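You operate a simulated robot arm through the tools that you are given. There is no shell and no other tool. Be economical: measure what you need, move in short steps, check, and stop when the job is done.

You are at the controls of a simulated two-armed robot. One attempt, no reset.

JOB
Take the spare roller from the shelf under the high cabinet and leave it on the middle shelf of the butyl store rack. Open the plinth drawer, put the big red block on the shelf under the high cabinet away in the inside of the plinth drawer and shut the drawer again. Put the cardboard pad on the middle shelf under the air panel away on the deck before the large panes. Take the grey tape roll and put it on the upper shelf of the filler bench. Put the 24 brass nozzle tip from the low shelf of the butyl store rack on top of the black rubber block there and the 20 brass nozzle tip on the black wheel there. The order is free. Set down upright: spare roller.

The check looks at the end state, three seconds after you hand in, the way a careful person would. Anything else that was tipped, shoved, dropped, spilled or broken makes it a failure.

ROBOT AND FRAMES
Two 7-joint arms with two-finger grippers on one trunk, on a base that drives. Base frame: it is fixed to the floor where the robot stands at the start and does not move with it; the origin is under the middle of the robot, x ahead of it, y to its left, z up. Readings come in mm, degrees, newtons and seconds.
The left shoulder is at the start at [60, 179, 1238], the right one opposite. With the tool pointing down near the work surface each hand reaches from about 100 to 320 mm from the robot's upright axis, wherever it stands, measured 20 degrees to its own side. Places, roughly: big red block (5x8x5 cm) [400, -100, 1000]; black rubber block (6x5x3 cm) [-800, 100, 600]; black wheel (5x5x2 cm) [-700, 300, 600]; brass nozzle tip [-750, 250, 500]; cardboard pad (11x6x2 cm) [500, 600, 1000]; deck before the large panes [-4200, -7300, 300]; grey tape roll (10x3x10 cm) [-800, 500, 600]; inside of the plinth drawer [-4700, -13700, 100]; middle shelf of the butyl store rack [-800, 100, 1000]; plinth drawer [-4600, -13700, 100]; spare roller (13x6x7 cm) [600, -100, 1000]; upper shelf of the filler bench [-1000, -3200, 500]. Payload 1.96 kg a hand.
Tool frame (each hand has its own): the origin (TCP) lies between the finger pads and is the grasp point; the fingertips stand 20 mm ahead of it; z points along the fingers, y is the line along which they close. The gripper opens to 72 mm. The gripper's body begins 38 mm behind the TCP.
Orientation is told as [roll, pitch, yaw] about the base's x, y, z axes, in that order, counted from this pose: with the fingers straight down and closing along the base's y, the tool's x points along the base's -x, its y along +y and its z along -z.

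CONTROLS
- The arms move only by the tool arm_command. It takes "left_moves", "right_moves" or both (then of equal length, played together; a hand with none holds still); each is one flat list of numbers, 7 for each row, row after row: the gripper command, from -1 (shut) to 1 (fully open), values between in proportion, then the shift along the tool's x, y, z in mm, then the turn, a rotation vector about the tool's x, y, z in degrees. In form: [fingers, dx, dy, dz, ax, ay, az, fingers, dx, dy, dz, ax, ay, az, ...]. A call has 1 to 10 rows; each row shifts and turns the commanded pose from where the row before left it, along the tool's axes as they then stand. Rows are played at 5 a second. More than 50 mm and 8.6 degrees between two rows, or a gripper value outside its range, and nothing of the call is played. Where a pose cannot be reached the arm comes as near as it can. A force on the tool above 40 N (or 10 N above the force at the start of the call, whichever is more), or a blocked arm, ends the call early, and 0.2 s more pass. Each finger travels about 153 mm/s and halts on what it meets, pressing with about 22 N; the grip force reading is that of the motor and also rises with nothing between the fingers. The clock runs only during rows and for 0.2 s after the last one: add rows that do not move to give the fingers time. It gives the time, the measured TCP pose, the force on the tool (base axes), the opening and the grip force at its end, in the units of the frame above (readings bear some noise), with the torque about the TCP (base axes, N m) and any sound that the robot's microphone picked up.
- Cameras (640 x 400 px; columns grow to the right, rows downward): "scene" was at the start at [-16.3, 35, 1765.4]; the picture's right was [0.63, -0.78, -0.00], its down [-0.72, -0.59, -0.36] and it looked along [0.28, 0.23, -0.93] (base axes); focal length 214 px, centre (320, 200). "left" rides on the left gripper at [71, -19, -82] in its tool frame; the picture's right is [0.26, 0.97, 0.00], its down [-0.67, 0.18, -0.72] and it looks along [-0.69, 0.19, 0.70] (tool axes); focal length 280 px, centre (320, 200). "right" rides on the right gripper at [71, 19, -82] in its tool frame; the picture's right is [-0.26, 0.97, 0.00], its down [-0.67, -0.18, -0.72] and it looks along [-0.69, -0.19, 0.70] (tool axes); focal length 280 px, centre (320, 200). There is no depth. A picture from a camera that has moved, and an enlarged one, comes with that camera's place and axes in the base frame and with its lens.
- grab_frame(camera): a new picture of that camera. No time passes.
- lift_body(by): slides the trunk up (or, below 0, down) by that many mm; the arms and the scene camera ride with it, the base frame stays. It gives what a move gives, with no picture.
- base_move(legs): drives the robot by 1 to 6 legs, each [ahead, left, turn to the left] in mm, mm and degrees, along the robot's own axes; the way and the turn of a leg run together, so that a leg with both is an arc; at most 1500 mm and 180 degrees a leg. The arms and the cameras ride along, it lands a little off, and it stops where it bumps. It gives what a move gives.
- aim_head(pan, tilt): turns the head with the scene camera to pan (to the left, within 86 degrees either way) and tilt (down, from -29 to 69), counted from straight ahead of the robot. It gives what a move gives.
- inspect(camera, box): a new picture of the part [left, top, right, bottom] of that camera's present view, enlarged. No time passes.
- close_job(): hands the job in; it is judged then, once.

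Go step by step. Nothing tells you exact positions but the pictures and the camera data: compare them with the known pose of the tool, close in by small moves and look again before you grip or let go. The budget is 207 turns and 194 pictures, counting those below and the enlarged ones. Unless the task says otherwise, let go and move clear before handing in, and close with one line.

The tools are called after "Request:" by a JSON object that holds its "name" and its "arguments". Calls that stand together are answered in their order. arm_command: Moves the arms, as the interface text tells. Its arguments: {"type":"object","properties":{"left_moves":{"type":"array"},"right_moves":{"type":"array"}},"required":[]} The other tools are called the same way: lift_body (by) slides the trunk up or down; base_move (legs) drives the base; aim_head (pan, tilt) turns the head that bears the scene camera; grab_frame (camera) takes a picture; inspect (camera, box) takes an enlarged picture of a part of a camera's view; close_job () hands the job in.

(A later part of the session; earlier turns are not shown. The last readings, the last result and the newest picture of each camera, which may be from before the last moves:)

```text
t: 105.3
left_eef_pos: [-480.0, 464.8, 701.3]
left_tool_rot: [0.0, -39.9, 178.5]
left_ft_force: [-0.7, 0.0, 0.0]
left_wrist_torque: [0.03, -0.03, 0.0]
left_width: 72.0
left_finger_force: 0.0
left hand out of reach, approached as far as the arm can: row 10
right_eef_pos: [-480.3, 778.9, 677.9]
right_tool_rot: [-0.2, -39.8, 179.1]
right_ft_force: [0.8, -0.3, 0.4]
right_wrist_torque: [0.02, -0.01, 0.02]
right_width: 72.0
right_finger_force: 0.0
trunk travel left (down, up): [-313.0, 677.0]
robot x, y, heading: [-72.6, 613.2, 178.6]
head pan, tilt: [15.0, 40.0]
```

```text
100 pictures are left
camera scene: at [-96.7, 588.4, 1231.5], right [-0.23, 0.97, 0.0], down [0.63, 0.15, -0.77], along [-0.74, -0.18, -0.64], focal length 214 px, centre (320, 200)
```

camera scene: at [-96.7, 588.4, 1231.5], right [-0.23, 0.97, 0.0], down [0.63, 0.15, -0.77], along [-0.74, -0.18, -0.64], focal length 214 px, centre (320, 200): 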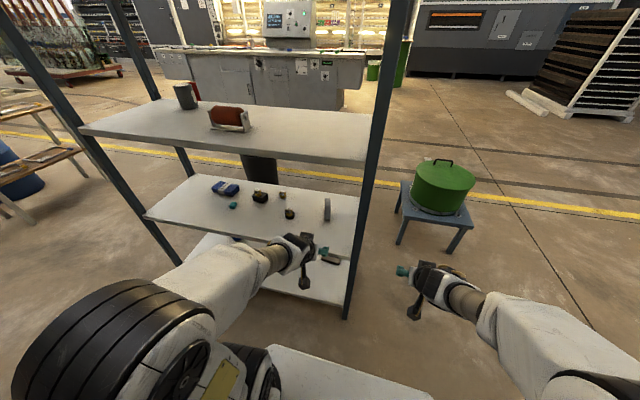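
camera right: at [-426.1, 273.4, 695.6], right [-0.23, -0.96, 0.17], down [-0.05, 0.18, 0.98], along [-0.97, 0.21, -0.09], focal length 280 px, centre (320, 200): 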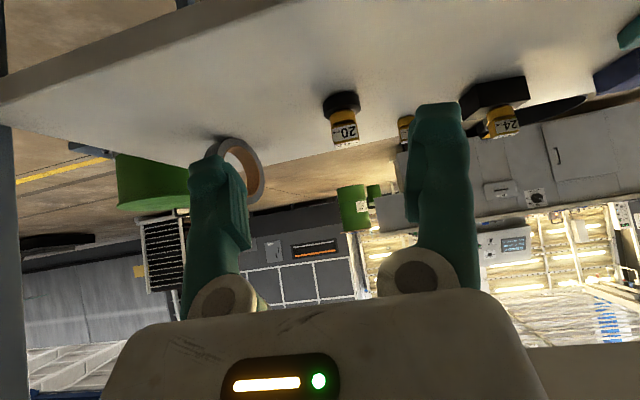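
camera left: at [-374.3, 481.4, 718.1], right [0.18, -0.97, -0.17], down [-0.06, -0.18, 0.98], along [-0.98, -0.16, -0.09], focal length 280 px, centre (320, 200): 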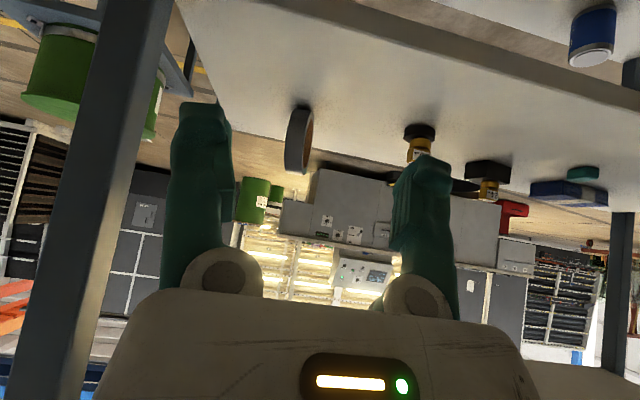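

I'll roll forward 60 mm, extend the left hand towards a pre-grasp behind and above the tape, and yaw it 12° to match.

Request:
{"name": "base_move", "arguments": {"legs": [[60, 0, 0]]}}

Request:
{"name": "arm_command", "arguments": {"left_moves": [1, -35, 0, 31, 0, 0, 0, 1, -35, 0, 31, 0, 0, 0, 1, -35, 0, 31, 0, 0, 0, 1, 0, 0, 0, -3.9, 0, -4.6, 1, 0, 0, 0, -3.9, 0, -4.6, 1, 0, 0, 0, 0, 0, 0]}}

Request:
{"name": "grab_frame", "arguments": {"camera": "left"}}

Request:
{"name": "grab_frame", "arguments": {"camera": "scene"}}

```text
t: 106.3
left_eef_pos: [-541.2, 467.8, 700.1]
left_tool_rot: [-0.1, -39.8, 178.6]
left_ft_force: [-0.4, -0.1, 0.4]
left_wrist_torque: [-0.01, 0.0, 0.0]
left_width: 71.8
left_finger_force: 0.0
right_eef_pos: [-541.3, 781.3, 677.8]
right_tool_rot: [-0.2, -39.8, 179.1]
right_ft_force: [-0.4, -1.1, -1.4]
right_wrist_torque: [-0.01, -0.01, 0.03]
right_width: 71.9
right_finger_force: 0.0
trunk travel left (down, up): [-313.0, 677.0]
robot x, y, heading: [-137.3, 610.5, 178.8]
head pan, tilt: [15.0, 40.0]
```

```text
t: 107.7
left_eef_pos: [-680.2, 470.2, 697.0]
left_tool_rot: [0.0, -39.9, -169.3]
left_ft_force: [-0.1, 0.1, 0.1]
left_wrist_torque: [0.01, 0.03, 0.0]
left_width: 71.9
left_finger_force: 0.1
right_eef_pos: [-539.6, 779.6, 678.6]
right_tool_rot: [-0.1, -40.0, 179.1]
right_ft_force: [0.1, 0.1, 0.1]
right_wrist_torque: [0.02, 0.0, -0.02]
right_width: 71.9
right_finger_force: 0.0
trunk travel left (down, up): [-313.0, 677.0]
robot x, y, heading: [-133.4, 610.7, 178.5]
head pan, tilt: [15.0, 40.0]
```

```text
99 pictures are left
camera left: at [-580.1, 508.6, 713.7], right [0.38, -0.91, -0.17], down [-0.02, -0.19, 0.98], along [-0.93, -0.37, -0.09], focal length 280 px, centre (320, 200)
```

left: 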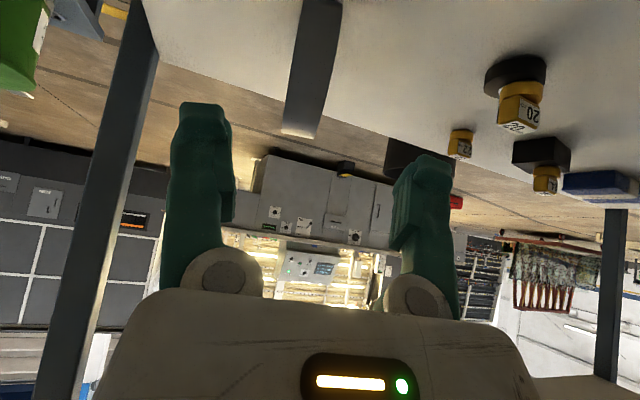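

```text
98 pictures are left
camera scene: at [-157.1, 589.7, 1231.5], right [-0.23, 0.97, 0.0], down [0.62, 0.15, -0.77], along [-0.74, -0.18, -0.64], focal length 214 px, centre (320, 200)
```

scene: 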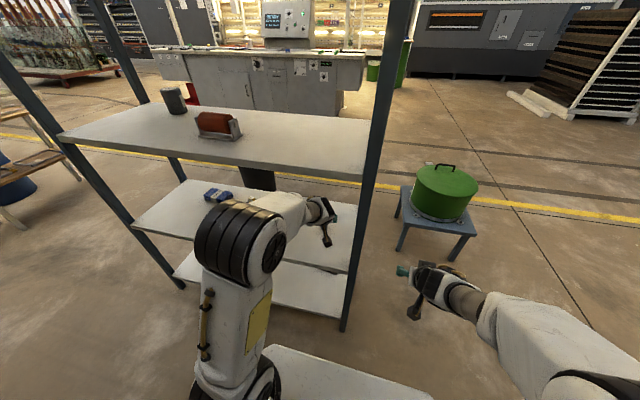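

The tape is about 25 mm thick, centred near [-757,461] with its top at z≈653. I'll approach along the tool to just short of it and look.

Request:
{"name": "arm_command", "arguments": {"left_moves": [1, -22, -5, 0, 0, 0, 0, 1, 0, 0, 30, 0, 0, 0, 1, 0, 0, 25, 0, 0, 0, 1, 0, 0, 0, 0, 0, 0]}}

Request:
{"name": "grab_frame", "arguments": {"camera": "left"}}

Request:
{"name": "inspect", "arguments": {"camera": "scene", "box": [260, 170, 380, 260]}}

```text
t: 108.7
left_eef_pos: [-733.6, 464.7, 668.7]
left_tool_rot: [0.0, -39.9, -169.5]
left_ft_force: [0.0, -0.1, 0.0]
left_wrist_torque: [0.0, -0.01, -0.01]
left_width: 72.0
left_finger_force: 0.1
right_eef_pos: [-540.5, 780.5, 678.4]
right_tool_rot: [-0.2, -39.9, 179.1]
right_ft_force: [-1.5, -0.4, 0.4]
right_wrist_torque: [-0.01, 0.0, 0.01]
right_width: 72.0
right_finger_force: 0.1
trunk travel left (down, up): [-313.0, 677.0]
robot x, y, heading: [-135.3, 609.7, 178.7]
head pan, tilt: [15.0, 40.0]
```

```text
97 pictures are left
camera left: at [-634.0, 502.0, 685.1], right [0.38, -0.91, -0.17], down [-0.02, -0.19, 0.98], along [-0.93, -0.36, -0.09], focal length 280 px, centre (320, 200)
```

left: 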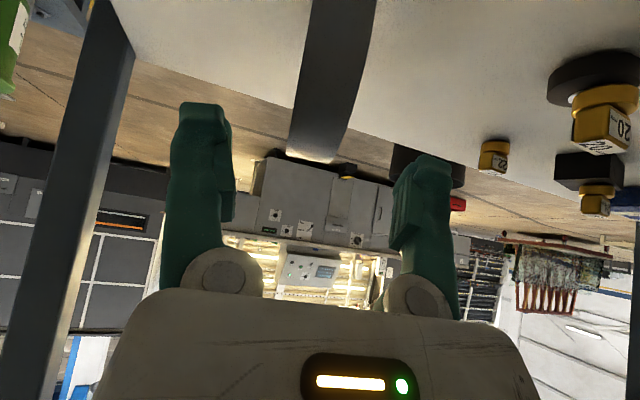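

```text
4.44 times, centred on (320, 215) of scene
camera zoom: at [-157.0, 589.7, 1231.5], right [-0.23, 0.97, 0.0], down [0.62, 0.15, -0.77], along [-0.74, -0.18, -0.64], focal length 953 px, centre (320, 133)
```

zoom: 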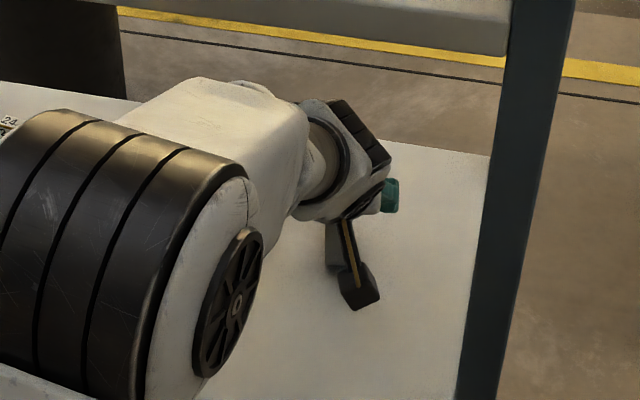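

Aligned. I'll take the final 32 mm, then close.

Request:
{"name": "arm_command", "arguments": {"left_moves": [1, 3, 0, 17, 0, 0, 0, 1, 0, 0, 16, 0, 0, 0, -0.2, 0, 0, 0, 0, 0, 0, -1, 0, 0, 0, 0, 0, 0, -1, 0, 0, 0, 0, 0, 0]}}

Request:
{"name": "grab_frame", "arguments": {"camera": "left"}}

```text
t: 109.9
left_eef_pos: [-752.0, 462.4, 641.6]
left_tool_rot: [0.0, -39.9, -169.4]
left_ft_force: [-0.4, 0.7, 0.0]
left_wrist_torque: [0.01, -0.01, 0.03]
left_width: 22.1
left_finger_force: 21.9
right_eef_pos: [-540.4, 780.3, 678.2]
right_tool_rot: [-0.2, -39.9, 179.1]
right_ft_force: [-0.8, 1.3, 0.0]
right_wrist_torque: [0.01, 0.0, 0.06]
right_width: 71.8
right_finger_force: 0.1
trunk travel left (down, up): [-313.0, 677.0]
robot x, y, heading: [-134.4, 608.3, 178.7]
head pan, tilt: [15.0, 40.0]
```

```text
95 pictures are left
camera left: at [-651.7, 500.1, 659.3], right [0.38, -0.91, -0.17], down [-0.02, -0.19, 0.98], along [-0.93, -0.36, -0.09], focal length 280 px, centre (320, 200)
```

left: 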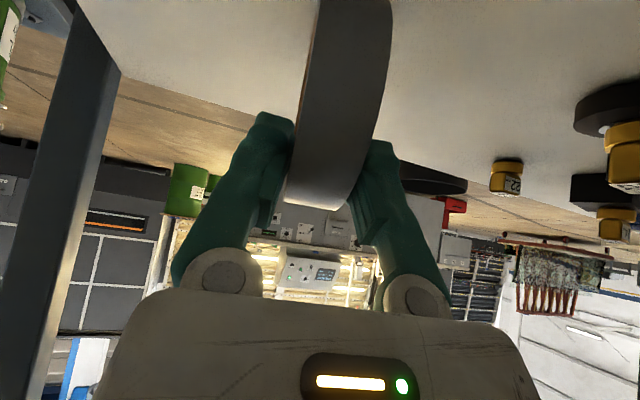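

The tape is held at 22 mm. I'll lift 55 mm and draw it straight out of the rack.

Request:
{"name": "arm_command", "arguments": {"left_moves": [-1, -18, 0, -21, 0, 0, 0, -1, -18, 0, -21, 0, 0, 0, -1, 0, 0, 0, 0, 0, 0, -1, 34, 0, -29, 0, 0, 0, -1, 34, 0, -29, 0, 0, 0, -1, 34, 0, -29, 0, 0, 0, -1, 34, 0, -29, 0, 0, 0, -1, 0, 0, 0, 0, 0, 0]}}

Request:
{"name": "grab_frame", "arguments": {"camera": "left"}}

Request:
{"name": "grab_frame", "arguments": {"camera": "scene"}}

```text
t: 111.7
left_eef_pos: [-573.4, 495.0, 694.4]
left_tool_rot: [0.1, -39.9, -169.5]
left_ft_force: [-0.1, 0.7, -0.7]
left_wrist_torque: [0.02, 0.03, -0.01]
left_width: 21.5
left_finger_force: 22.3
right_eef_pos: [-539.5, 779.6, 678.2]
right_tool_rot: [-0.2, -39.8, 179.1]
right_ft_force: [0.3, -0.3, 0.0]
right_wrist_torque: [0.05, 0.03, -0.03]
right_width: 72.2
right_finger_force: 0.1
trunk travel left (down, up): [-313.0, 677.0]
robot x, y, heading: [-133.0, 611.9, 178.5]
head pan, tilt: [15.0, 40.0]
```

```text
94 pictures are left
camera left: at [-473.2, 533.3, 711.8], right [0.38, -0.91, -0.17], down [-0.02, -0.19, 0.98], along [-0.93, -0.37, -0.09], focal length 280 px, centre (320, 200)
```

left: 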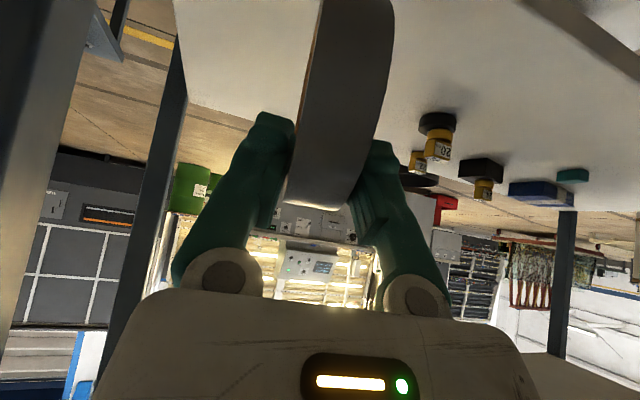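

```text
93 pictures are left
camera scene: at [-157.0, 589.7, 1231.5], right [-0.23, 0.97, 0.0], down [0.62, 0.15, -0.77], along [-0.74, -0.18, -0.64], focal length 214 px, centre (320, 200)
```

scene: 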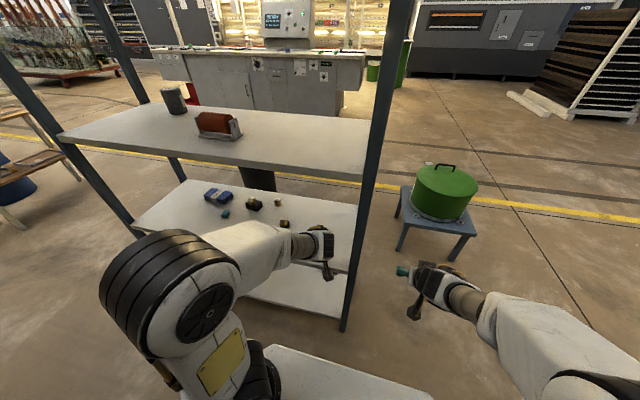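

The tape is out, close to the post. I'll retract the hand a bit more, back off, and then strafe left along the corridor towards the filler bench.

Request:
{"name": "base_move", "arguments": {"legs": [[-80, 0, 0]]}}

Request:
{"name": "arm_command", "arguments": {"left_moves": [-1, 30, 4, -26, 0, 0, 0, -1, 0, 0, 0, 3.9, 0, 4.6, -1, 0, 0, 0, 3.9, 0, 4.6, -1, 0, 0, 0, 0, 0, 0]}}

Request:
{"name": "base_move", "arguments": {"legs": [[0, 950, 0]]}}

Request:
{"name": "aim_head", "arguments": {"pan": 75, "tilt": 30}}

Request:
{"name": "grab_frame", "arguments": {"camera": "scene"}}

```text
t: 112.8
left_eef_pos: [-493.7, 492.7, 694.3]
left_tool_rot: [0.0, -39.9, -169.3]
left_ft_force: [0.5, -0.7, -0.7]
left_wrist_torque: [0.0, -0.03, 0.01]
left_width: 21.6
left_finger_force: 22.5
right_eef_pos: [-460.3, 777.5, 677.8]
right_tool_rot: [-0.2, -39.9, 179.1]
right_ft_force: [0.2, 0.1, 0.4]
right_wrist_torque: [0.01, -0.05, -0.01]
right_width: 72.0
right_finger_force: 0.1
trunk travel left (down, up): [-313.0, 677.0]
robot x, y, heading: [-53.3, 608.7, 178.7]
head pan, tilt: [15.0, 40.0]
```

```text
t: 113.8
left_eef_pos: [-457.6, 496.4, 697.1]
left_tool_rot: [-0.1, -39.8, 178.5]
left_ft_force: [0.1, -0.3, -0.2]
left_wrist_torque: [0.01, -0.03, 0.0]
left_width: 21.6
left_finger_force: 22.0
right_eef_pos: [-460.4, 777.7, 677.6]
right_tool_rot: [-0.3, -40.0, 179.2]
right_ft_force: [0.2, -0.5, -0.1]
right_wrist_torque: [0.0, -0.01, -0.01]
right_width: 72.0
right_finger_force: 0.0
trunk travel left (down, up): [-313.0, 677.0]
robot x, y, heading: [-57.0, 609.7, 178.9]
head pan, tilt: [15.0, 40.0]
```

```text
t: 118.8
left_eef_pos: [-473.2, -478.7, 696.5]
left_tool_rot: [-0.1, -39.8, 179.5]
left_ft_force: [0.1, -0.1, -0.9]
left_wrist_torque: [-0.01, -0.03, -0.03]
left_width: 21.2
left_finger_force: 22.1
right_eef_pos: [-480.7, -199.0, 677.7]
right_tool_rot: [-0.3, -39.9, 180.0]
right_ft_force: [0.5, -0.5, 0.6]
right_wrist_torque: [0.01, 0.0, 0.01]
right_width: 72.0
right_finger_force: 0.1
trunk travel left (down, up): [-313.0, 677.0]
robot x, y, heading: [-72.4, -361.9, 179.4]
head pan, tilt: [15.0, 40.0]
```

```text
t: 120.1
left_eef_pos: [-471.6, -478.4, 696.4]
left_tool_rot: [-0.1, -39.9, 179.4]
left_ft_force: [0.2, 0.7, -1.1]
left_wrist_torque: [0.0, 0.0, 0.01]
left_width: 21.1
left_finger_force: 21.9
right_eef_pos: [-480.4, -197.5, 679.3]
right_tool_rot: [-0.3, -39.9, 180.0]
right_ft_force: [0.1, -0.6, -0.2]
right_wrist_torque: [-0.01, -0.01, 0.0]
right_width: 72.1
right_finger_force: 0.0
trunk travel left (down, up): [-313.0, 677.0]
robot x, y, heading: [-73.2, -360.5, 179.2]
head pan, tilt: [75.0, 30.0]
```

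```text
92 pictures are left
camera scene: at [-36.0, -448.1, 1246.8], right [-0.96, 0.27, 0.0], down [0.13, 0.48, -0.87], along [-0.23, -0.83, -0.5], focal length 214 px, centre (320, 200)
```

scene: 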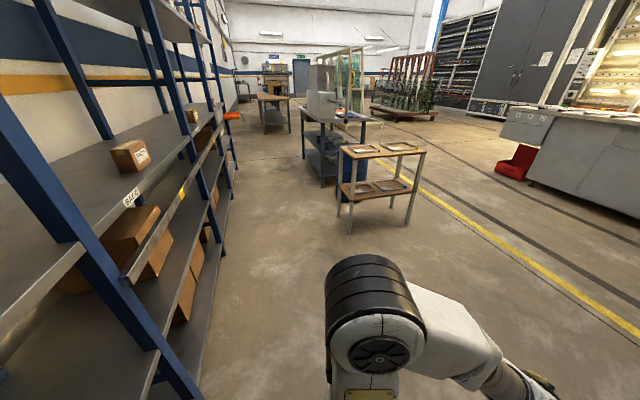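

Let me zoom in on the bench and the wooden trolley before it.

Request:
{"name": "inspect", "arguments": {"camera": "scene", "box": [230, 50, 450, 240]}}

```text
2.11 times, centred on (340, 145) of scene
camera zoom: at [-36.0, -448.1, 1246.8], right [-0.96, 0.27, 0.0], down [0.13, 0.48, -0.87], along [-0.23, -0.83, -0.5], focal length 452 px, centre (278, 316)
```

zoom: 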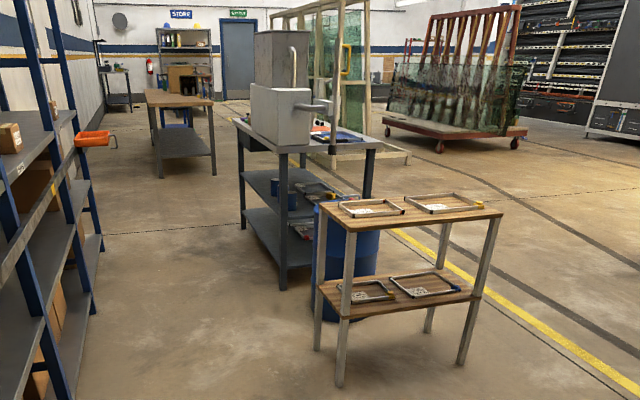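

The filler bench's open side faces the corridor at x≈-725, with its upper shelf under the top. I'll strafe on to y≈-3150 and look in.

Request:
{"name": "base_move", "arguments": {"legs": [[0, 1400, -1], [0, 1390, -1]]}}

Request:
{"name": "aim_head", "arguments": {"pan": 0, "tilt": 30}}

Request:
{"name": "grab_frame", "arguments": {"camera": "scene"}}

Request:
{"name": "grab_frame", "arguments": {"camera": "right"}}

```text
t: 133.8
left_eef_pos: [-602.1, -3287.6, 696.0]
left_tool_rot: [-0.2, -39.9, 175.9]
left_ft_force: [0.8, 0.2, -0.5]
left_wrist_torque: [0.02, 0.0, 0.0]
left_width: 19.8
left_finger_force: 22.3
right_eef_pos: [-594.2, -3007.2, 678.7]
right_tool_rot: [-0.3, -40.0, 176.4]
right_ft_force: [-0.6, -0.8, -0.5]
right_wrist_torque: [-0.02, 0.0, 0.01]
right_width: 71.9
right_finger_force: 0.1
trunk travel left (down, up): [-313.0, 677.0]
robot x, y, heading: [-196.0, -3192.2, 176.1]
head pan, tilt: [75.0, 30.0]
```

```text
t: 135.3
left_eef_pos: [-601.9, -3288.0, 697.2]
left_tool_rot: [-0.1, -39.8, 175.9]
left_ft_force: [0.4, 0.2, -0.6]
left_wrist_torque: [0.0, 0.02, 0.0]
left_width: 19.9
left_finger_force: 22.1
right_eef_pos: [-594.5, -3006.8, 677.3]
right_tool_rot: [-0.2, -39.9, 176.5]
right_ft_force: [-0.5, 0.1, -1.2]
right_wrist_torque: [-0.05, -0.01, 0.04]
right_width: 72.0
right_finger_force: 0.1
trunk travel left (down, up): [-313.0, 677.0]
robot x, y, heading: [-196.2, -3192.8, 175.6]
head pan, tilt: [0.0, 30.0]
```

```text
90 pictures are left
camera scene: at [-226.6, -3192.1, 1246.8], right [0.07, 1.0, 0.0], down [0.5, -0.04, -0.87], along [-0.86, 0.06, -0.5], focal length 214 px, centre (320, 200)
```

scene: 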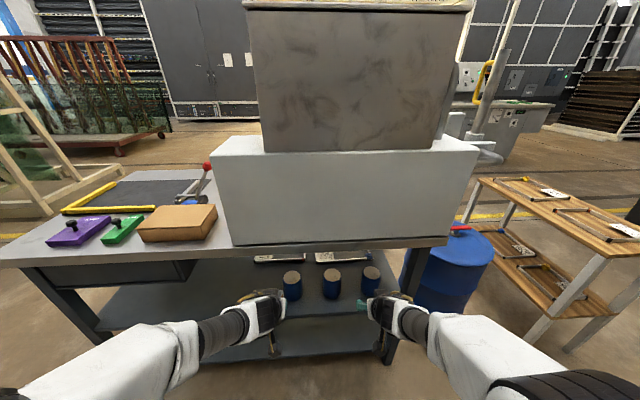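

```text
89 pictures are left
camera right: at [-489.1, -3033.6, 695.6], right [-0.26, -0.95, 0.17], down [-0.05, 0.18, 0.98], along [-0.96, 0.25, -0.09], focal length 280 px, centre (320, 200)
```

right: 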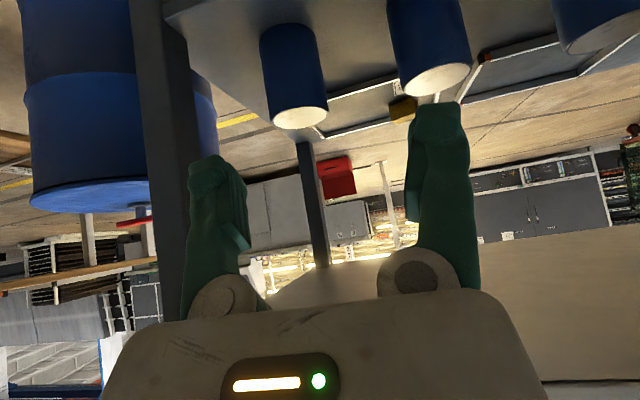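

Three blue cans stand on the upper shelf's right half, and the left part looks free. I'll check the left hand's view and zoom in.

Request:
{"name": "grab_frame", "arguments": {"camera": "left"}}

Request:
{"name": "inspect", "arguments": {"camera": "scene", "box": [40, 220, 460, 400]}}

```text
88 pictures are left
camera left: at [-496.0, -3277.0, 713.7], right [0.13, -0.98, -0.17], down [-0.07, -0.18, 0.98], along [-0.99, -0.12, -0.09], focal length 280 px, centre (320, 200)
```

left: 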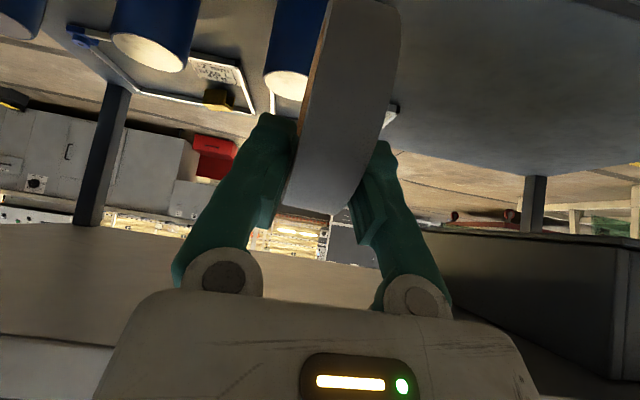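

```text
1.52 times, centred on (250, 310) of scene
camera zoom: at [-226.6, -3192.1, 1246.8], right [0.07, 1.0, 0.0], down [0.5, -0.04, -0.87], along [-0.86, 0.06, -0.5], focal length 327 px, centre (427, 32)
```

zoom: 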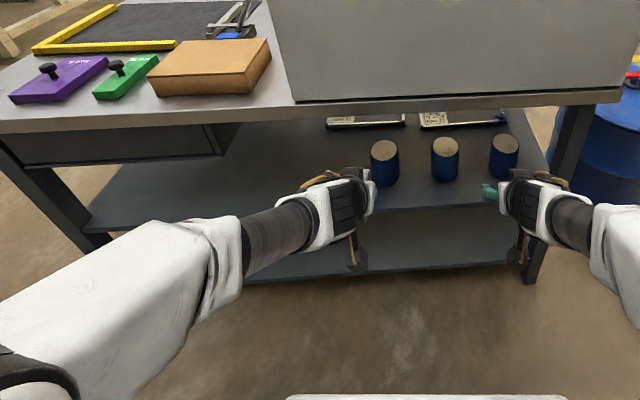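

The shelf is at z≈445 with the table underside near 770, and the area around y≈-3400 is free. I'll strafe left 115 mm, square up, lower the trunk 170 and raise the hand a little.

Request:
{"name": "base_move", "arguments": {"legs": [[0, 115, 3]]}}

Request:
{"name": "lift_body", "arguments": {"by": -150}}

Request:
{"name": "arm_command", "arguments": {"left_moves": [-1, -13, 0, -15, 0, 0, 0, -1, 0, 0, 0, 0, 0, 0]}}

Request:
{"name": "grab_frame", "arguments": {"camera": "left"}}

Request:
{"name": "grab_frame", "arguments": {"camera": "scene"}}

```text
t: 136.5
left_eef_pos: [-602.7, -3424.2, 697.0]
left_tool_rot: [-0.1, -39.8, 179.0]
left_ft_force: [0.6, 0.2, -0.6]
left_wrist_torque: [0.04, -0.03, -0.03]
left_width: 19.8
left_finger_force: 21.7
right_eef_pos: [-608.9, -3141.4, 677.9]
right_tool_rot: [-0.3, -39.8, 179.6]
right_ft_force: [-0.1, 0.1, 1.2]
right_wrist_torque: [-0.02, -0.01, -0.03]
right_width: 72.2
right_finger_force: 0.1
trunk travel left (down, up): [-313.0, 677.0]
robot x, y, heading: [-203.2, -3307.4, 179.1]
head pan, tilt: [0.0, 30.0]
```

```text
t: 138.2
left_eef_pos: [-602.6, -3423.2, 546.7]
left_tool_rot: [0.0, -39.8, 179.0]
left_ft_force: [1.4, 0.7, -0.5]
left_wrist_torque: [-0.02, 0.02, 0.0]
left_width: 19.9
left_finger_force: 21.8
right_eef_pos: [-608.7, -3140.7, 528.1]
right_tool_rot: [-0.2, -39.8, 179.5]
right_ft_force: [-0.4, -0.9, -0.1]
right_wrist_torque: [-0.03, -0.03, -0.02]
right_width: 71.9
right_finger_force: 0.1
trunk travel left (down, up): [-163.0, 827.0]
robot x, y, heading: [-204.7, -3305.4, 179.0]
head pan, tilt: [0.0, 30.0]
```

```text
t: 138.8
left_eef_pos: [-601.6, -3424.2, 567.5]
left_tool_rot: [-0.2, -39.8, 179.0]
left_ft_force: [0.2, 0.4, -1.9]
left_wrist_torque: [0.0, -0.06, -0.01]
left_width: 19.7
left_finger_force: 21.7
right_eef_pos: [-608.9, -3141.0, 527.4]
right_tool_rot: [-0.1, -40.0, 179.6]
right_ft_force: [0.2, 0.2, -0.8]
right_wrist_torque: [0.02, 0.0, 0.02]
right_width: 71.9
right_finger_force: 0.1
trunk travel left (down, up): [-163.0, 827.0]
robot x, y, heading: [-201.0, -3306.1, 178.8]
head pan, tilt: [0.0, 30.0]
```

```text
86 pictures are left
camera left: at [-495.9, -3407.1, 585.4], right [0.18, -0.97, -0.17], down [-0.06, -0.18, 0.98], along [-0.98, -0.17, -0.09], focal length 280 px, centre (320, 200)
```

left: 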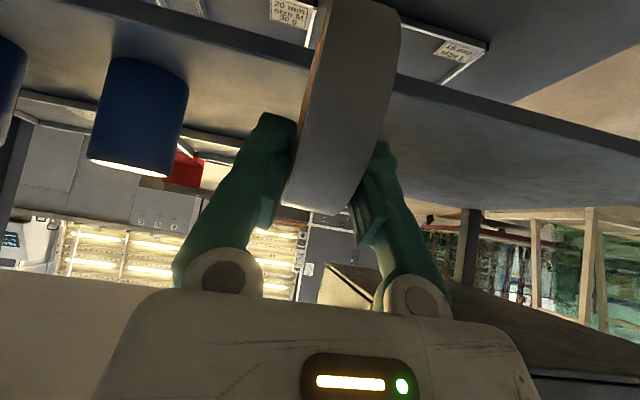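

```text
85 pictures are left
camera scene: at [-231.7, -3306.7, 1096.8], right [0.02, 1.0, 0.0], down [0.5, -0.01, -0.87], along [-0.87, 0.02, -0.5], focal length 214 px, centre (320, 200)
```

scene: 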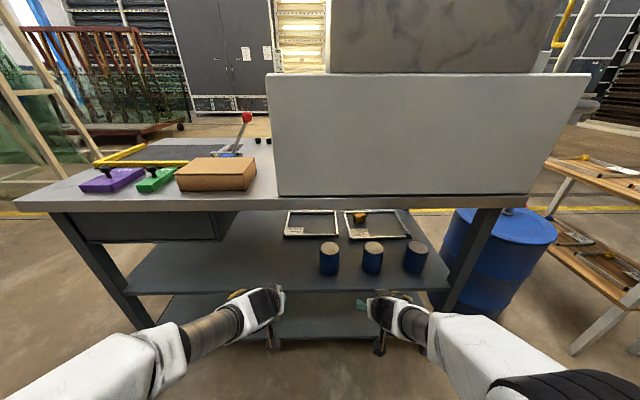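

The shelf is at z≈455, so the tape's bottom is about 30 mm above it. I'll reach in 200 mm, sinking slightly.

Request:
{"name": "arm_command", "arguments": {"left_moves": [-1, -29, 0, 28, 0, 0, 0, -1, -29, 0, 28, 0, 0, 0, -1, -29, 0, 28, 0, 0, 0, -1, -29, 0, 28, 0, 0, 0, -1, -29, 0, 28, 0, 0, 0, -1, 0, 0, 0, 0, 0, 0]}}

Request:
{"name": "grab_frame", "arguments": {"camera": "left"}}

Request:
{"name": "grab_frame", "arguments": {"camera": "scene"}}

```text
t: 140.2
left_eef_pos: [-802.2, -3416.6, 549.1]
left_tool_rot: [-0.1, -39.8, 179.0]
left_ft_force: [0.4, -0.3, -0.7]
left_wrist_torque: [-0.02, 0.01, 0.0]
left_width: 19.3
left_finger_force: 22.3
right_eef_pos: [-608.1, -3142.1, 528.6]
right_tool_rot: [-0.2, -39.8, 179.6]
right_ft_force: [-0.3, 0.2, 0.7]
right_wrist_torque: [0.01, -0.02, -0.01]
right_width: 72.0
right_finger_force: 0.0
trunk travel left (down, up): [-163.0, 827.0]
robot x, y, heading: [-200.3, -3310.9, 178.9]
head pan, tilt: [0.0, 30.0]
```

```text
84 pictures are left
camera left: at [-696.7, -3400.5, 567.4], right [0.18, -0.97, -0.17], down [-0.06, -0.18, 0.98], along [-0.98, -0.17, -0.09], focal length 280 px, centre (320, 200)
```

left: 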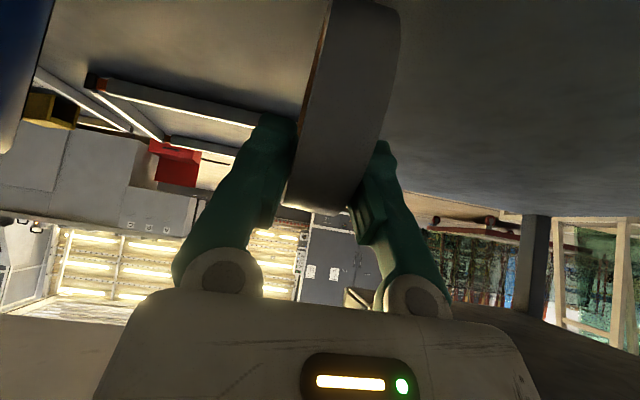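

```text
83 pictures are left
camera scene: at [-232.0, -3306.7, 1096.8], right [0.02, 1.0, 0.0], down [0.5, -0.01, -0.87], along [-0.87, 0.02, -0.5], focal length 214 px, centre (320, 200)
```

scene: 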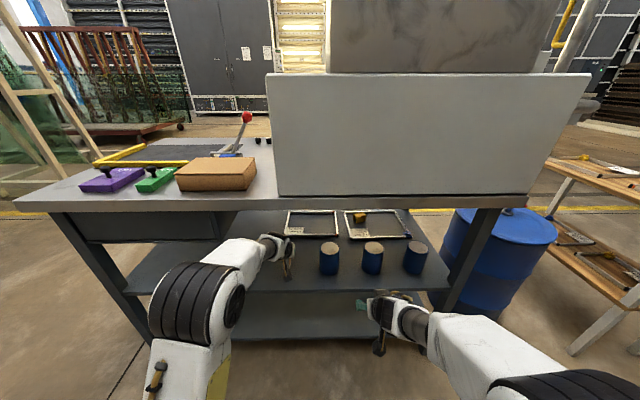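

No contact with the table. I'll lower the tape step by step.

Request:
{"name": "arm_command", "arguments": {"left_moves": [-1, 5, 0, 6, 0, 0, 0, -1, 0, 0, 0, 0, 0, 0]}}

Request:
{"name": "arm_command", "arguments": {"left_moves": [-1, 2.5, 0, 3, 0, 0, 0, -1, 0, 0, 0, 0, 0, 0]}}

Request:
{"name": "arm_command", "arguments": {"left_moves": [-1, 2.5, 0, 3, 0, 0, 0, -1, 0, 0, 0, 0, 0, 0]}}

Request:
{"name": "arm_command", "arguments": {"left_moves": [-1, 1.9, 0, 2.3, 0, 0, 0, -1, 0, 0, 0, 0, 0, 0]}}

```text
t: 140.8
left_eef_pos: [-803.4, -3417.1, 543.8]
left_tool_rot: [-0.1, -39.8, 179.0]
left_ft_force: [0.3, 0.3, -0.9]
left_wrist_torque: [0.0, -0.05, -0.03]
left_width: 18.8
left_finger_force: 22.2
right_eef_pos: [-609.2, -3140.8, 527.6]
right_tool_rot: [-0.3, -39.8, 179.5]
right_ft_force: [0.2, 1.1, 0.2]
right_wrist_torque: [0.01, 0.05, 0.03]
right_width: 72.1
right_finger_force: 0.1
trunk travel left (down, up): [-163.0, 827.0]
robot x, y, heading: [-201.1, -3308.7, 178.9]
head pan, tilt: [0.0, 30.0]
```

```text
t: 141.4
left_eef_pos: [-803.3, -3415.9, 540.1]
left_tool_rot: [-0.1, -39.9, 179.0]
left_ft_force: [0.8, -0.2, 1.5]
left_wrist_torque: [0.01, 0.06, 0.02]
left_width: 19.2
left_finger_force: 21.9
right_eef_pos: [-608.8, -3140.5, 528.6]
right_tool_rot: [-0.2, -39.9, 179.5]
right_ft_force: [-0.6, 0.4, -0.1]
right_wrist_torque: [0.01, -0.01, 0.04]
right_width: 72.1
right_finger_force: 0.1
trunk travel left (down, up): [-163.0, 827.0]
robot x, y, heading: [-198.5, -3310.0, 179.1]
head pan, tilt: [0.0, 30.0]
```

```text
t: 142.1
left_eef_pos: [-803.8, -3419.0, 538.6]
left_tool_rot: [-0.1, -40.2, 179.0]
left_ft_force: [0.9, -2.2, 19.0]
left_wrist_torque: [0.04, 0.31, 0.08]
left_width: 18.8
left_finger_force: 21.8
right_eef_pos: [-608.3, -3141.2, 530.1]
right_tool_rot: [-0.3, -40.0, 179.5]
right_ft_force: [0.1, 0.4, 0.0]
right_wrist_torque: [0.0, -0.02, -0.04]
right_width: 72.2
right_finger_force: 0.0
trunk travel left (down, up): [-163.0, 827.0]
robot x, y, heading: [-203.5, -3307.0, 179.0]
head pan, tilt: [0.0, 30.0]
```

```text
t: 142.7
left_eef_pos: [-803.9, -3418.6, 535.0]
left_tool_rot: [-0.1, -40.0, 179.1]
left_ft_force: [-0.5, -2.1, 17.5]
left_wrist_torque: [0.02, 0.27, 0.02]
left_width: 17.0
left_finger_force: 22.0
right_eef_pos: [-608.5, -3140.5, 529.6]
right_tool_rot: [-0.2, -40.0, 179.4]
right_ft_force: [-0.8, -0.5, -0.8]
right_wrist_torque: [0.02, 0.04, 0.02]
right_width: 72.2
right_finger_force: 0.1
trunk travel left (down, up): [-163.0, 827.0]
robot x, y, heading: [-205.7, -3308.2, 179.0]
head pan, tilt: [0.0, 30.0]
```

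Contact, but the grip width fell to 17. I'll check the tape's attitude before letting go.

Request:
{"name": "grab_frame", "arguments": {"camera": "left"}}

Request:
{"name": "inspect", "arguments": {"camera": "scene", "box": [220, 200, 340, 300]}}

Request:
{"name": "grab_frame", "arguments": {"camera": "right"}}

```text
82 pictures are left
camera left: at [-697.1, -3401.5, 552.0], right [0.18, -0.97, -0.17], down [-0.06, -0.18, 0.98], along [-0.98, -0.17, -0.09], focal length 280 px, centre (320, 200)
```

left: 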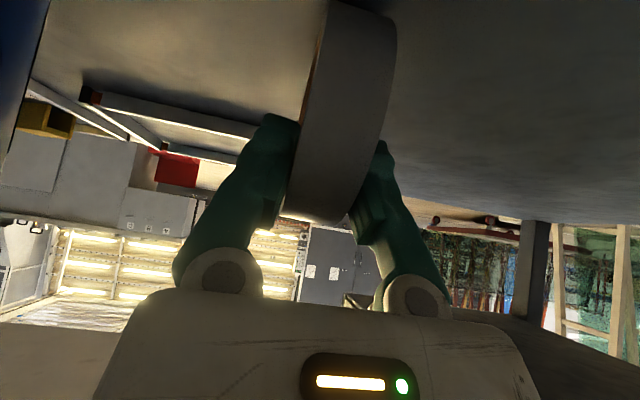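

```text
4.00 times, centred on (280, 250) of scene
camera zoom: at [-230.0, -3306.5, 1096.9], right [0.02, 1.0, 0.0], down [0.5, -0.01, -0.87], along [-0.87, 0.02, -0.5], focal length 858 px, centre (480, 0)
```

zoom: 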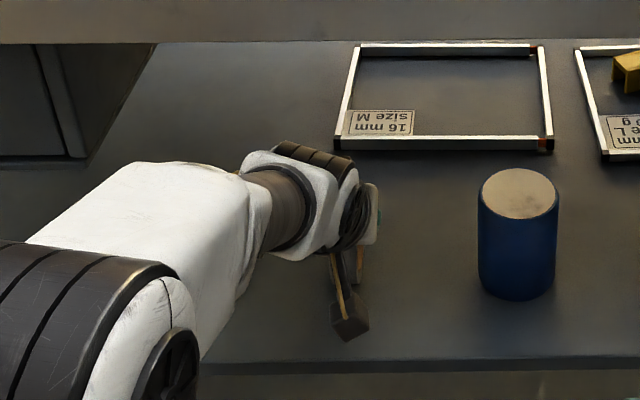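

```text
80 pictures are left
camera right: at [-501.7, -3162.5, 546.2], right [-0.21, -0.96, 0.17], down [-0.06, 0.18, 0.98], along [-0.98, 0.2, -0.09], focal length 280 px, centre (320, 200)
```

right: 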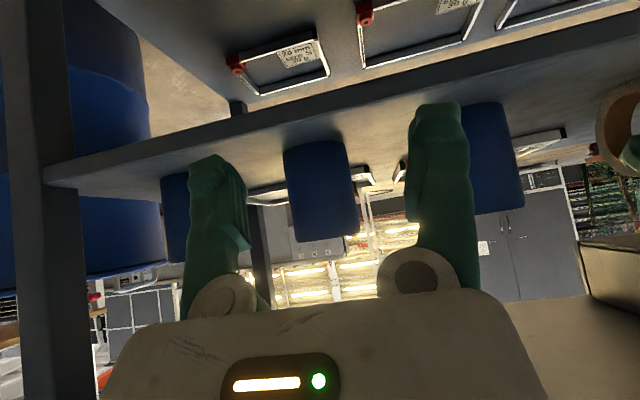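

The tape stands on the shelf, so I'll ease up 2 mm, open gradually and look.

Request:
{"name": "arm_command", "arguments": {"left_moves": [-1, -1.5, 0, -1.8, 0, 0, 0, -0.3, 0, 0, 0, 0, 0, 0, 0.1, 0, 0, 0, 0, 0, 0, 0.7, 0, 0, 0, 0, 0, 0, 0.7, 0, 0, 0, 0, 0, 0]}}

Request:
{"name": "grab_frame", "arguments": {"camera": "left"}}

```text
t: 143.8
left_eef_pos: [-803.9, -3418.6, 536.7]
left_tool_rot: [-0.1, -39.7, 179.0]
left_ft_force: [0.3, -0.5, 0.7]
left_wrist_torque: [0.01, -0.02, 0.0]
left_width: 61.2
left_finger_force: 0.1
right_eef_pos: [-608.0, -3141.4, 528.2]
right_tool_rot: [-0.2, -39.9, 179.5]
right_ft_force: [1.1, -0.1, 1.0]
right_wrist_torque: [0.01, 0.01, 0.02]
right_width: 72.0
right_finger_force: 0.1
trunk travel left (down, up): [-163.0, 827.0]
robot x, y, heading: [-201.0, -3305.6, 179.0]
head pan, tilt: [0.0, 30.0]
```

```text
79 pictures are left
camera left: at [-697.8, -3401.6, 553.3], right [0.18, -0.97, -0.17], down [-0.06, -0.18, 0.98], along [-0.98, -0.17, -0.09], focal length 280 px, centre (320, 200)
```

left: 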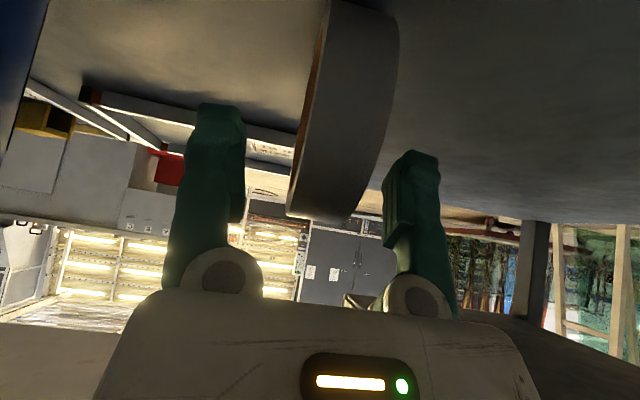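

It stands on its own. I'll back out, keeping the ring between the open fingers.

Request:
{"name": "arm_command", "arguments": {"left_moves": [1, 0, 0, -20, 0, 0, 0, 1, 28, 0, -26, 0, 0, 0, 1, 30, 0, -26, 0, 0, 0, 1, 30, 0, -26, 0, 0, 0, 1, 30, 0, -26, 0, 0, 0, 1, 30, 0, -26, 0, 0, 0, 1, 0, 0, 0, 0, 0, 0]}}

Request:
{"name": "grab_frame", "arguments": {"camera": "left"}}

Request:
{"name": "grab_frame", "arguments": {"camera": "scene"}}

```text
t: 145.4
left_eef_pos: [-598.0, -3420.6, 554.0]
left_tool_rot: [0.0, -39.7, 179.1]
left_ft_force: [0.0, 0.1, -0.1]
left_wrist_torque: [-0.03, 0.02, 0.01]
left_width: 71.9
left_finger_force: 0.1
left hand out of reach, approached as far as the arm can: row 6
right_eef_pos: [-609.3, -3141.5, 528.8]
right_tool_rot: [-0.1, -39.9, 179.5]
right_ft_force: [-0.3, 0.3, -0.6]
right_wrist_torque: [-0.02, 0.02, -0.01]
right_width: 72.2
right_finger_force: 0.1
trunk travel left (down, up): [-163.0, 827.0]
robot x, y, heading: [-201.3, -3308.3, 178.9]
head pan, tilt: [0.0, 30.0]
```

```text
78 pictures are left
camera left: at [-491.9, -3404.0, 572.1], right [0.18, -0.97, -0.17], down [-0.06, -0.18, 0.98], along [-0.98, -0.17, -0.1], focal length 280 px, centre (320, 200)
```

left: 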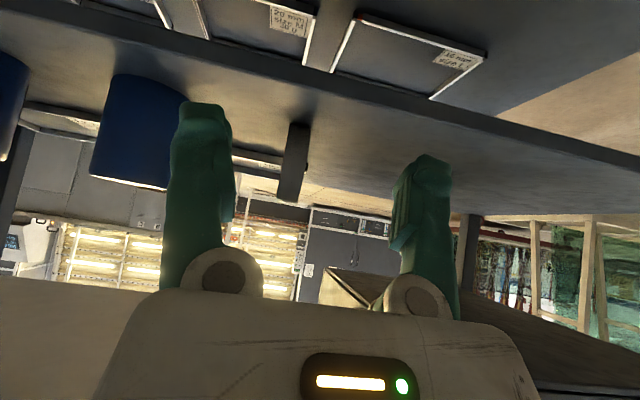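

```text
77 pictures are left
camera scene: at [-231.6, -3306.7, 1096.8], right [0.02, 1.0, 0.0], down [0.5, -0.01, -0.87], along [-0.87, 0.02, -0.5], focal length 214 px, centre (320, 200)
```

scene: 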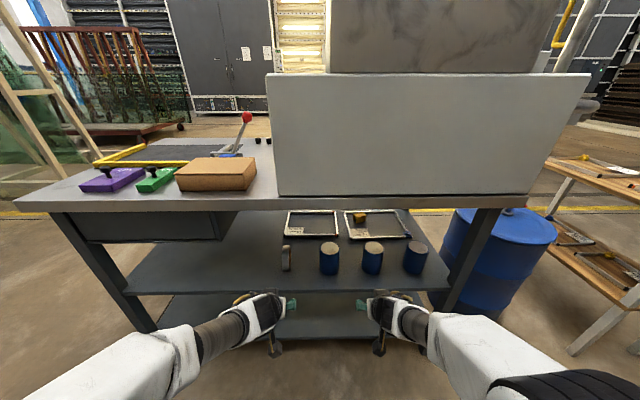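

The tape stands on the filler bench's upper shelf. I'll turn round on the spot and strafe back to the high cabinet bay.

Request:
{"name": "base_move", "arguments": {"legs": [[-40, 0, 0], [0, 0, -90], [0, 0, -90]]}}

Request:
{"name": "base_move", "arguments": {"legs": [[0, 1400, 0]]}}

Request:
{"name": "aim_head", "arguments": {"pan": 60, "tilt": 30}}

Request:
{"name": "grab_frame", "arguments": {"camera": "scene"}}

```text
t: 154.0
left_eef_pos: [235.3, -3200.9, 554.8]
left_tool_rot: [0.0, -39.7, -1.8]
left_ft_force: [-0.4, -0.2, -0.6]
left_wrist_torque: [0.0, 0.01, 0.01]
left_width: 72.0
left_finger_force: 0.0
right_eef_pos: [242.5, -3480.8, 527.7]
right_tool_rot: [-0.2, -39.9, -1.5]
right_ft_force: [1.1, 0.9, -0.4]
right_wrist_torque: [0.04, 0.02, 0.02]
right_width: 71.9
right_finger_force: 0.0
trunk travel left (down, up): [-163.0, 827.0]
robot x, y, heading: [-160.8, -3308.9, -2.1]
head pan, tilt: [0.0, 30.0]
```

```text
t: 161.0
left_eef_pos: [279.3, -1789.7, 555.0]
left_tool_rot: [0.0, -39.7, -1.4]
left_ft_force: [1.1, -0.1, 0.3]
left_wrist_torque: [-0.03, 0.03, -0.01]
left_width: 71.7
left_finger_force: 0.1
right_eef_pos: [286.6, -2068.7, 528.0]
right_tool_rot: [-0.2, -39.9, -1.1]
right_ft_force: [0.0, -0.8, 0.2]
right_wrist_torque: [-0.04, 0.04, -0.01]
right_width: 71.9
right_finger_force: 0.0
trunk travel left (down, up): [-163.0, 827.0]
robot x, y, heading: [-117.9, -1900.6, -1.6]
head pan, tilt: [0.0, 30.0]
```

```text
t: 162.3
left_eef_pos: [279.8, -1789.4, 555.1]
left_tool_rot: [0.0, -39.7, -1.5]
left_ft_force: [0.5, 0.7, 0.3]
left_wrist_torque: [-0.02, -0.02, -0.03]
left_width: 72.0
left_finger_force: 0.1
right_eef_pos: [288.3, -2068.4, 529.1]
right_tool_rot: [-0.2, -39.9, -1.0]
right_ft_force: [-0.3, -0.4, 0.2]
right_wrist_torque: [-0.01, 0.02, 0.02]
right_width: 72.0
right_finger_force: 0.0
trunk travel left (down, up): [-163.0, 827.0]
robot x, y, heading: [-118.9, -1897.9, -1.5]
head pan, tilt: [60.0, 30.0]
```

```text
76 pictures are left
camera scene: at [-131.0, -1821.8, 1096.8], right [0.85, -0.52, 0.0], down [-0.26, -0.43, -0.87], along [0.45, 0.74, -0.5], focal length 214 px, centre (320, 200)
```

scene: 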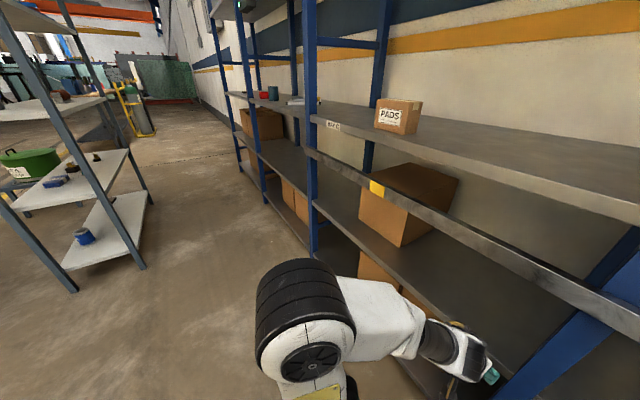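

Good. I'll step back from the rack a bit, square up, strafe the rest of the way and raise the trunk 510 mm.

Request:
{"name": "base_move", "arguments": {"legs": [[-70, 0, 1.5], [0, 1400, 0], [0, 500, 0]]}}

Request:
{"name": "lift_body", "arguments": {"by": 520}}

Request:
{"name": "aim_head", "arguments": {"pan": 0, "tilt": 55}}

Request:
{"name": "grab_frame", "arguments": {"camera": "scene"}}

Request:
{"name": "grab_frame", "arguments": {"camera": "right"}}

```text
t: 172.7
left_eef_pos: [230.2, 159.1, 554.9]
left_tool_rot: [0.1, -39.7, -0.7]
left_ft_force: [-0.7, 0.1, 0.7]
left_wrist_torque: [0.01, 0.0, 0.02]
left_width: 71.9
left_finger_force: 0.0
right_eef_pos: [242.0, -119.7, 527.8]
right_tool_rot: [-0.2, -39.8, -0.2]
right_ft_force: [0.6, 0.4, -0.8]
right_wrist_torque: [0.0, -0.02, 0.01]
right_width: 71.8
right_finger_force: 0.1
trunk travel left (down, up): [-163.0, 827.0]
robot x, y, heading: [-165.4, 44.9, -0.8]
head pan, tilt: [60.0, 30.0]
```

```text
refused: 520 is not a number from -400 to 400
```

```text
t: 173.9
left_eef_pos: [229.4, 159.0, 555.8]
left_tool_rot: [0.0, -39.8, -0.7]
left_ft_force: [-0.5, 0.3, 0.4]
left_wrist_torque: [-0.01, -0.02, 0.03]
left_width: 71.9
left_finger_force: 0.1
right_eef_pos: [241.8, -118.4, 526.9]
right_tool_rot: [-0.2, -39.9, -0.3]
right_ft_force: [0.9, 0.2, 0.8]
right_wrist_torque: [0.02, -0.01, 0.02]
right_width: 71.8
right_finger_force: 0.1
trunk travel left (down, up): [-163.0, 827.0]
robot x, y, heading: [-167.5, 43.4, -0.8]
head pan, tilt: [0.0, 55.0]
```

```text
75 pictures are left
camera scene: at [-154.2, 44.1, 1060.8], right [-0.01, -1.0, 0.0], down [-0.82, 0.01, -0.57], along [0.57, -0.01, -0.82], focal length 214 px, centre (320, 200)
```

scene: 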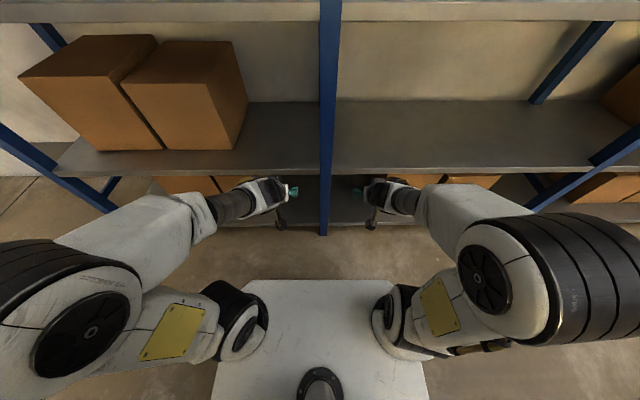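

```text
74 pictures are left
camera right: at [134.5, -100.2, 545.6], right [0.21, 0.96, 0.17], down [0.06, -0.18, 0.98], along [0.98, -0.19, -0.09], focal length 280 px, centre (320, 200)
```

right: 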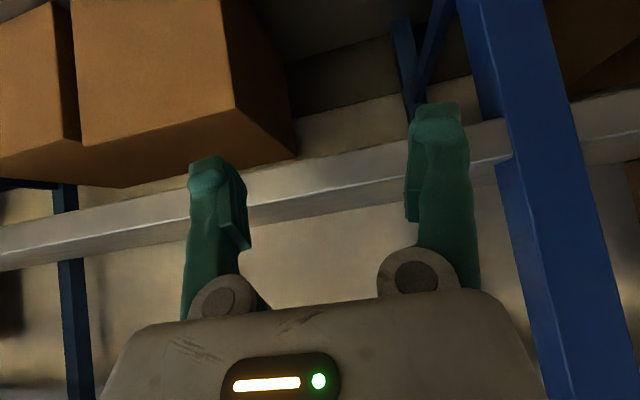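

I'll raise in two steps.

Request:
{"name": "lift_body", "arguments": {"by": 400}}

Request:
{"name": "lift_body", "arguments": {"by": 130}}

Request:
{"name": "grab_frame", "arguments": {"camera": "scene"}}

Request:
{"name": "grab_frame", "arguments": {"camera": "right"}}

Request:
{"name": "grab_frame", "arguments": {"camera": "left"}}

```text
t: 177.8
left_eef_pos: [230.5, 160.6, 954.9]
left_tool_rot: [0.1, -39.6, -0.7]
left_ft_force: [0.7, -0.4, -0.7]
left_wrist_torque: [0.01, 0.07, 0.02]
left_width: 71.9
left_finger_force: 0.0
right_eef_pos: [242.0, -120.4, 928.5]
right_tool_rot: [-0.1, -39.9, -0.3]
right_ft_force: [-0.5, -0.2, -0.6]
right_wrist_torque: [-0.02, 0.0, 0.0]
right_width: 71.9
right_finger_force: 0.1
trunk travel left (down, up): [-563.0, 427.0]
robot x, y, heading: [-164.0, 45.2, -0.8]
head pan, tilt: [0.0, 55.0]
```

```text
t: 179.4
left_eef_pos: [229.8, 159.6, 1084.7]
left_tool_rot: [0.0, -39.7, -0.7]
left_ft_force: [-0.1, -0.7, 0.0]
left_wrist_torque: [0.04, 0.0, 0.0]
left_width: 72.1
left_finger_force: 0.0
right_eef_pos: [241.6, -118.4, 1058.7]
right_tool_rot: [-0.2, -39.8, -0.2]
right_ft_force: [-0.2, 0.1, -0.3]
right_wrist_torque: [0.03, 0.01, 0.0]
right_width: 72.1
right_finger_force: 0.1
trunk travel left (down, up): [-693.0, 297.0]
robot x, y, heading: [-166.4, 44.9, -0.8]
head pan, tilt: [0.0, 55.0]
```

```text
73 pictures are left
camera scene: at [-154.1, 44.0, 1590.7], right [-0.01, -1.0, 0.0], down [-0.82, 0.01, -0.57], along [0.57, -0.01, -0.82], focal length 214 px, centre (320, 200)
```

scene: 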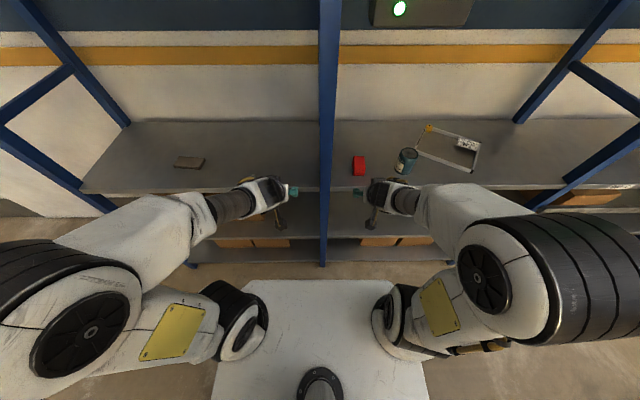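

```text
72 pictures are left
camera right: at [134.6, -100.2, 1075.6], right [0.21, 0.96, 0.17], down [0.06, -0.18, 0.98], along [0.98, -0.19, -0.09], focal length 280 px, centre (320, 200)
```

right: 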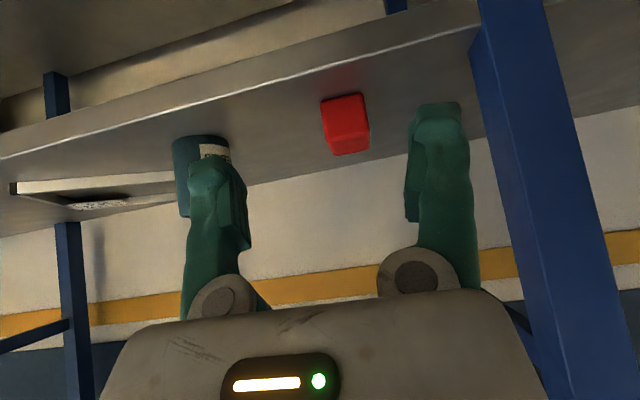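

```text
71 pictures are left
camera left: at [122.4, 141.8, 1102.1], right [-0.19, 0.97, -0.17], down [0.06, 0.18, 0.98], along [0.98, 0.17, -0.1], focal length 280 px, centre (320, 200)
```

left: 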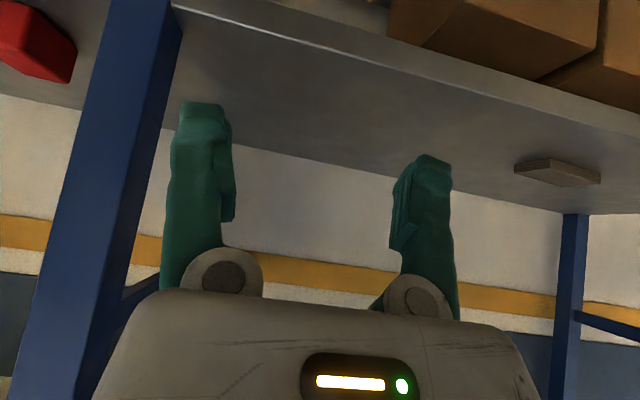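

The pad lies near [487,572] with its long side along y, and the block is near [430,-119]. First the block: steepen the right tool to -25° and move to a pre-grasp.

Request:
{"name": "arm_command", "arguments": {"right_moves": [1, 0, 0, 0, 0, 5, 0, 1, 0, 0, 0, 0, 5, 0, 1, 0, 0, 0, 0, 5, 0, 1, -32, 0, 24.6, 0, 0, 0, 1, -32, 0, 24.6, 0, 0, 0, 1, -32, 0, 24.6, 0, 0, 0, 1, -32, 0, 24.6, 0, 0, 0, 1, 0, 0, 0, 0, 0, 0]}}

Request:
{"name": "grab_frame", "arguments": {"camera": "right"}}

```text
t: 181.2
left_eef_pos: [229.7, 161.0, 1084.7]
left_tool_rot: [0.0, -39.8, -0.8]
left_ft_force: [-0.6, -0.4, -1.0]
left_wrist_torque: [0.01, -0.01, -0.02]
left_width: 72.0
left_finger_force: 0.1
right_eef_pos: [401.2, -121.0, 1025.4]
right_tool_rot: [-0.1, -24.9, -0.4]
right_ft_force: [0.4, -0.5, 0.6]
right_wrist_torque: [-0.03, -0.01, 0.03]
right_width: 72.0
right_finger_force: 0.0
right hand out of reach, approached as far as the arm can: row 1
trunk travel left (down, up): [-693.0, 297.0]
robot x, y, heading: [-161.9, 47.4, -0.6]
head pan, tilt: [0.0, 55.0]
```

```text
70 pictures are left
camera right: at [300.5, -101.9, 1069.0], right [0.24, 0.96, 0.11], down [0.31, -0.18, 0.93], along [0.92, -0.19, -0.34], focal length 280 px, centre (320, 200)
```

right: 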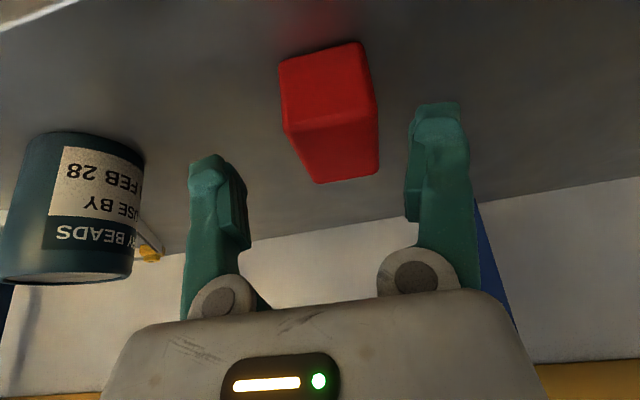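

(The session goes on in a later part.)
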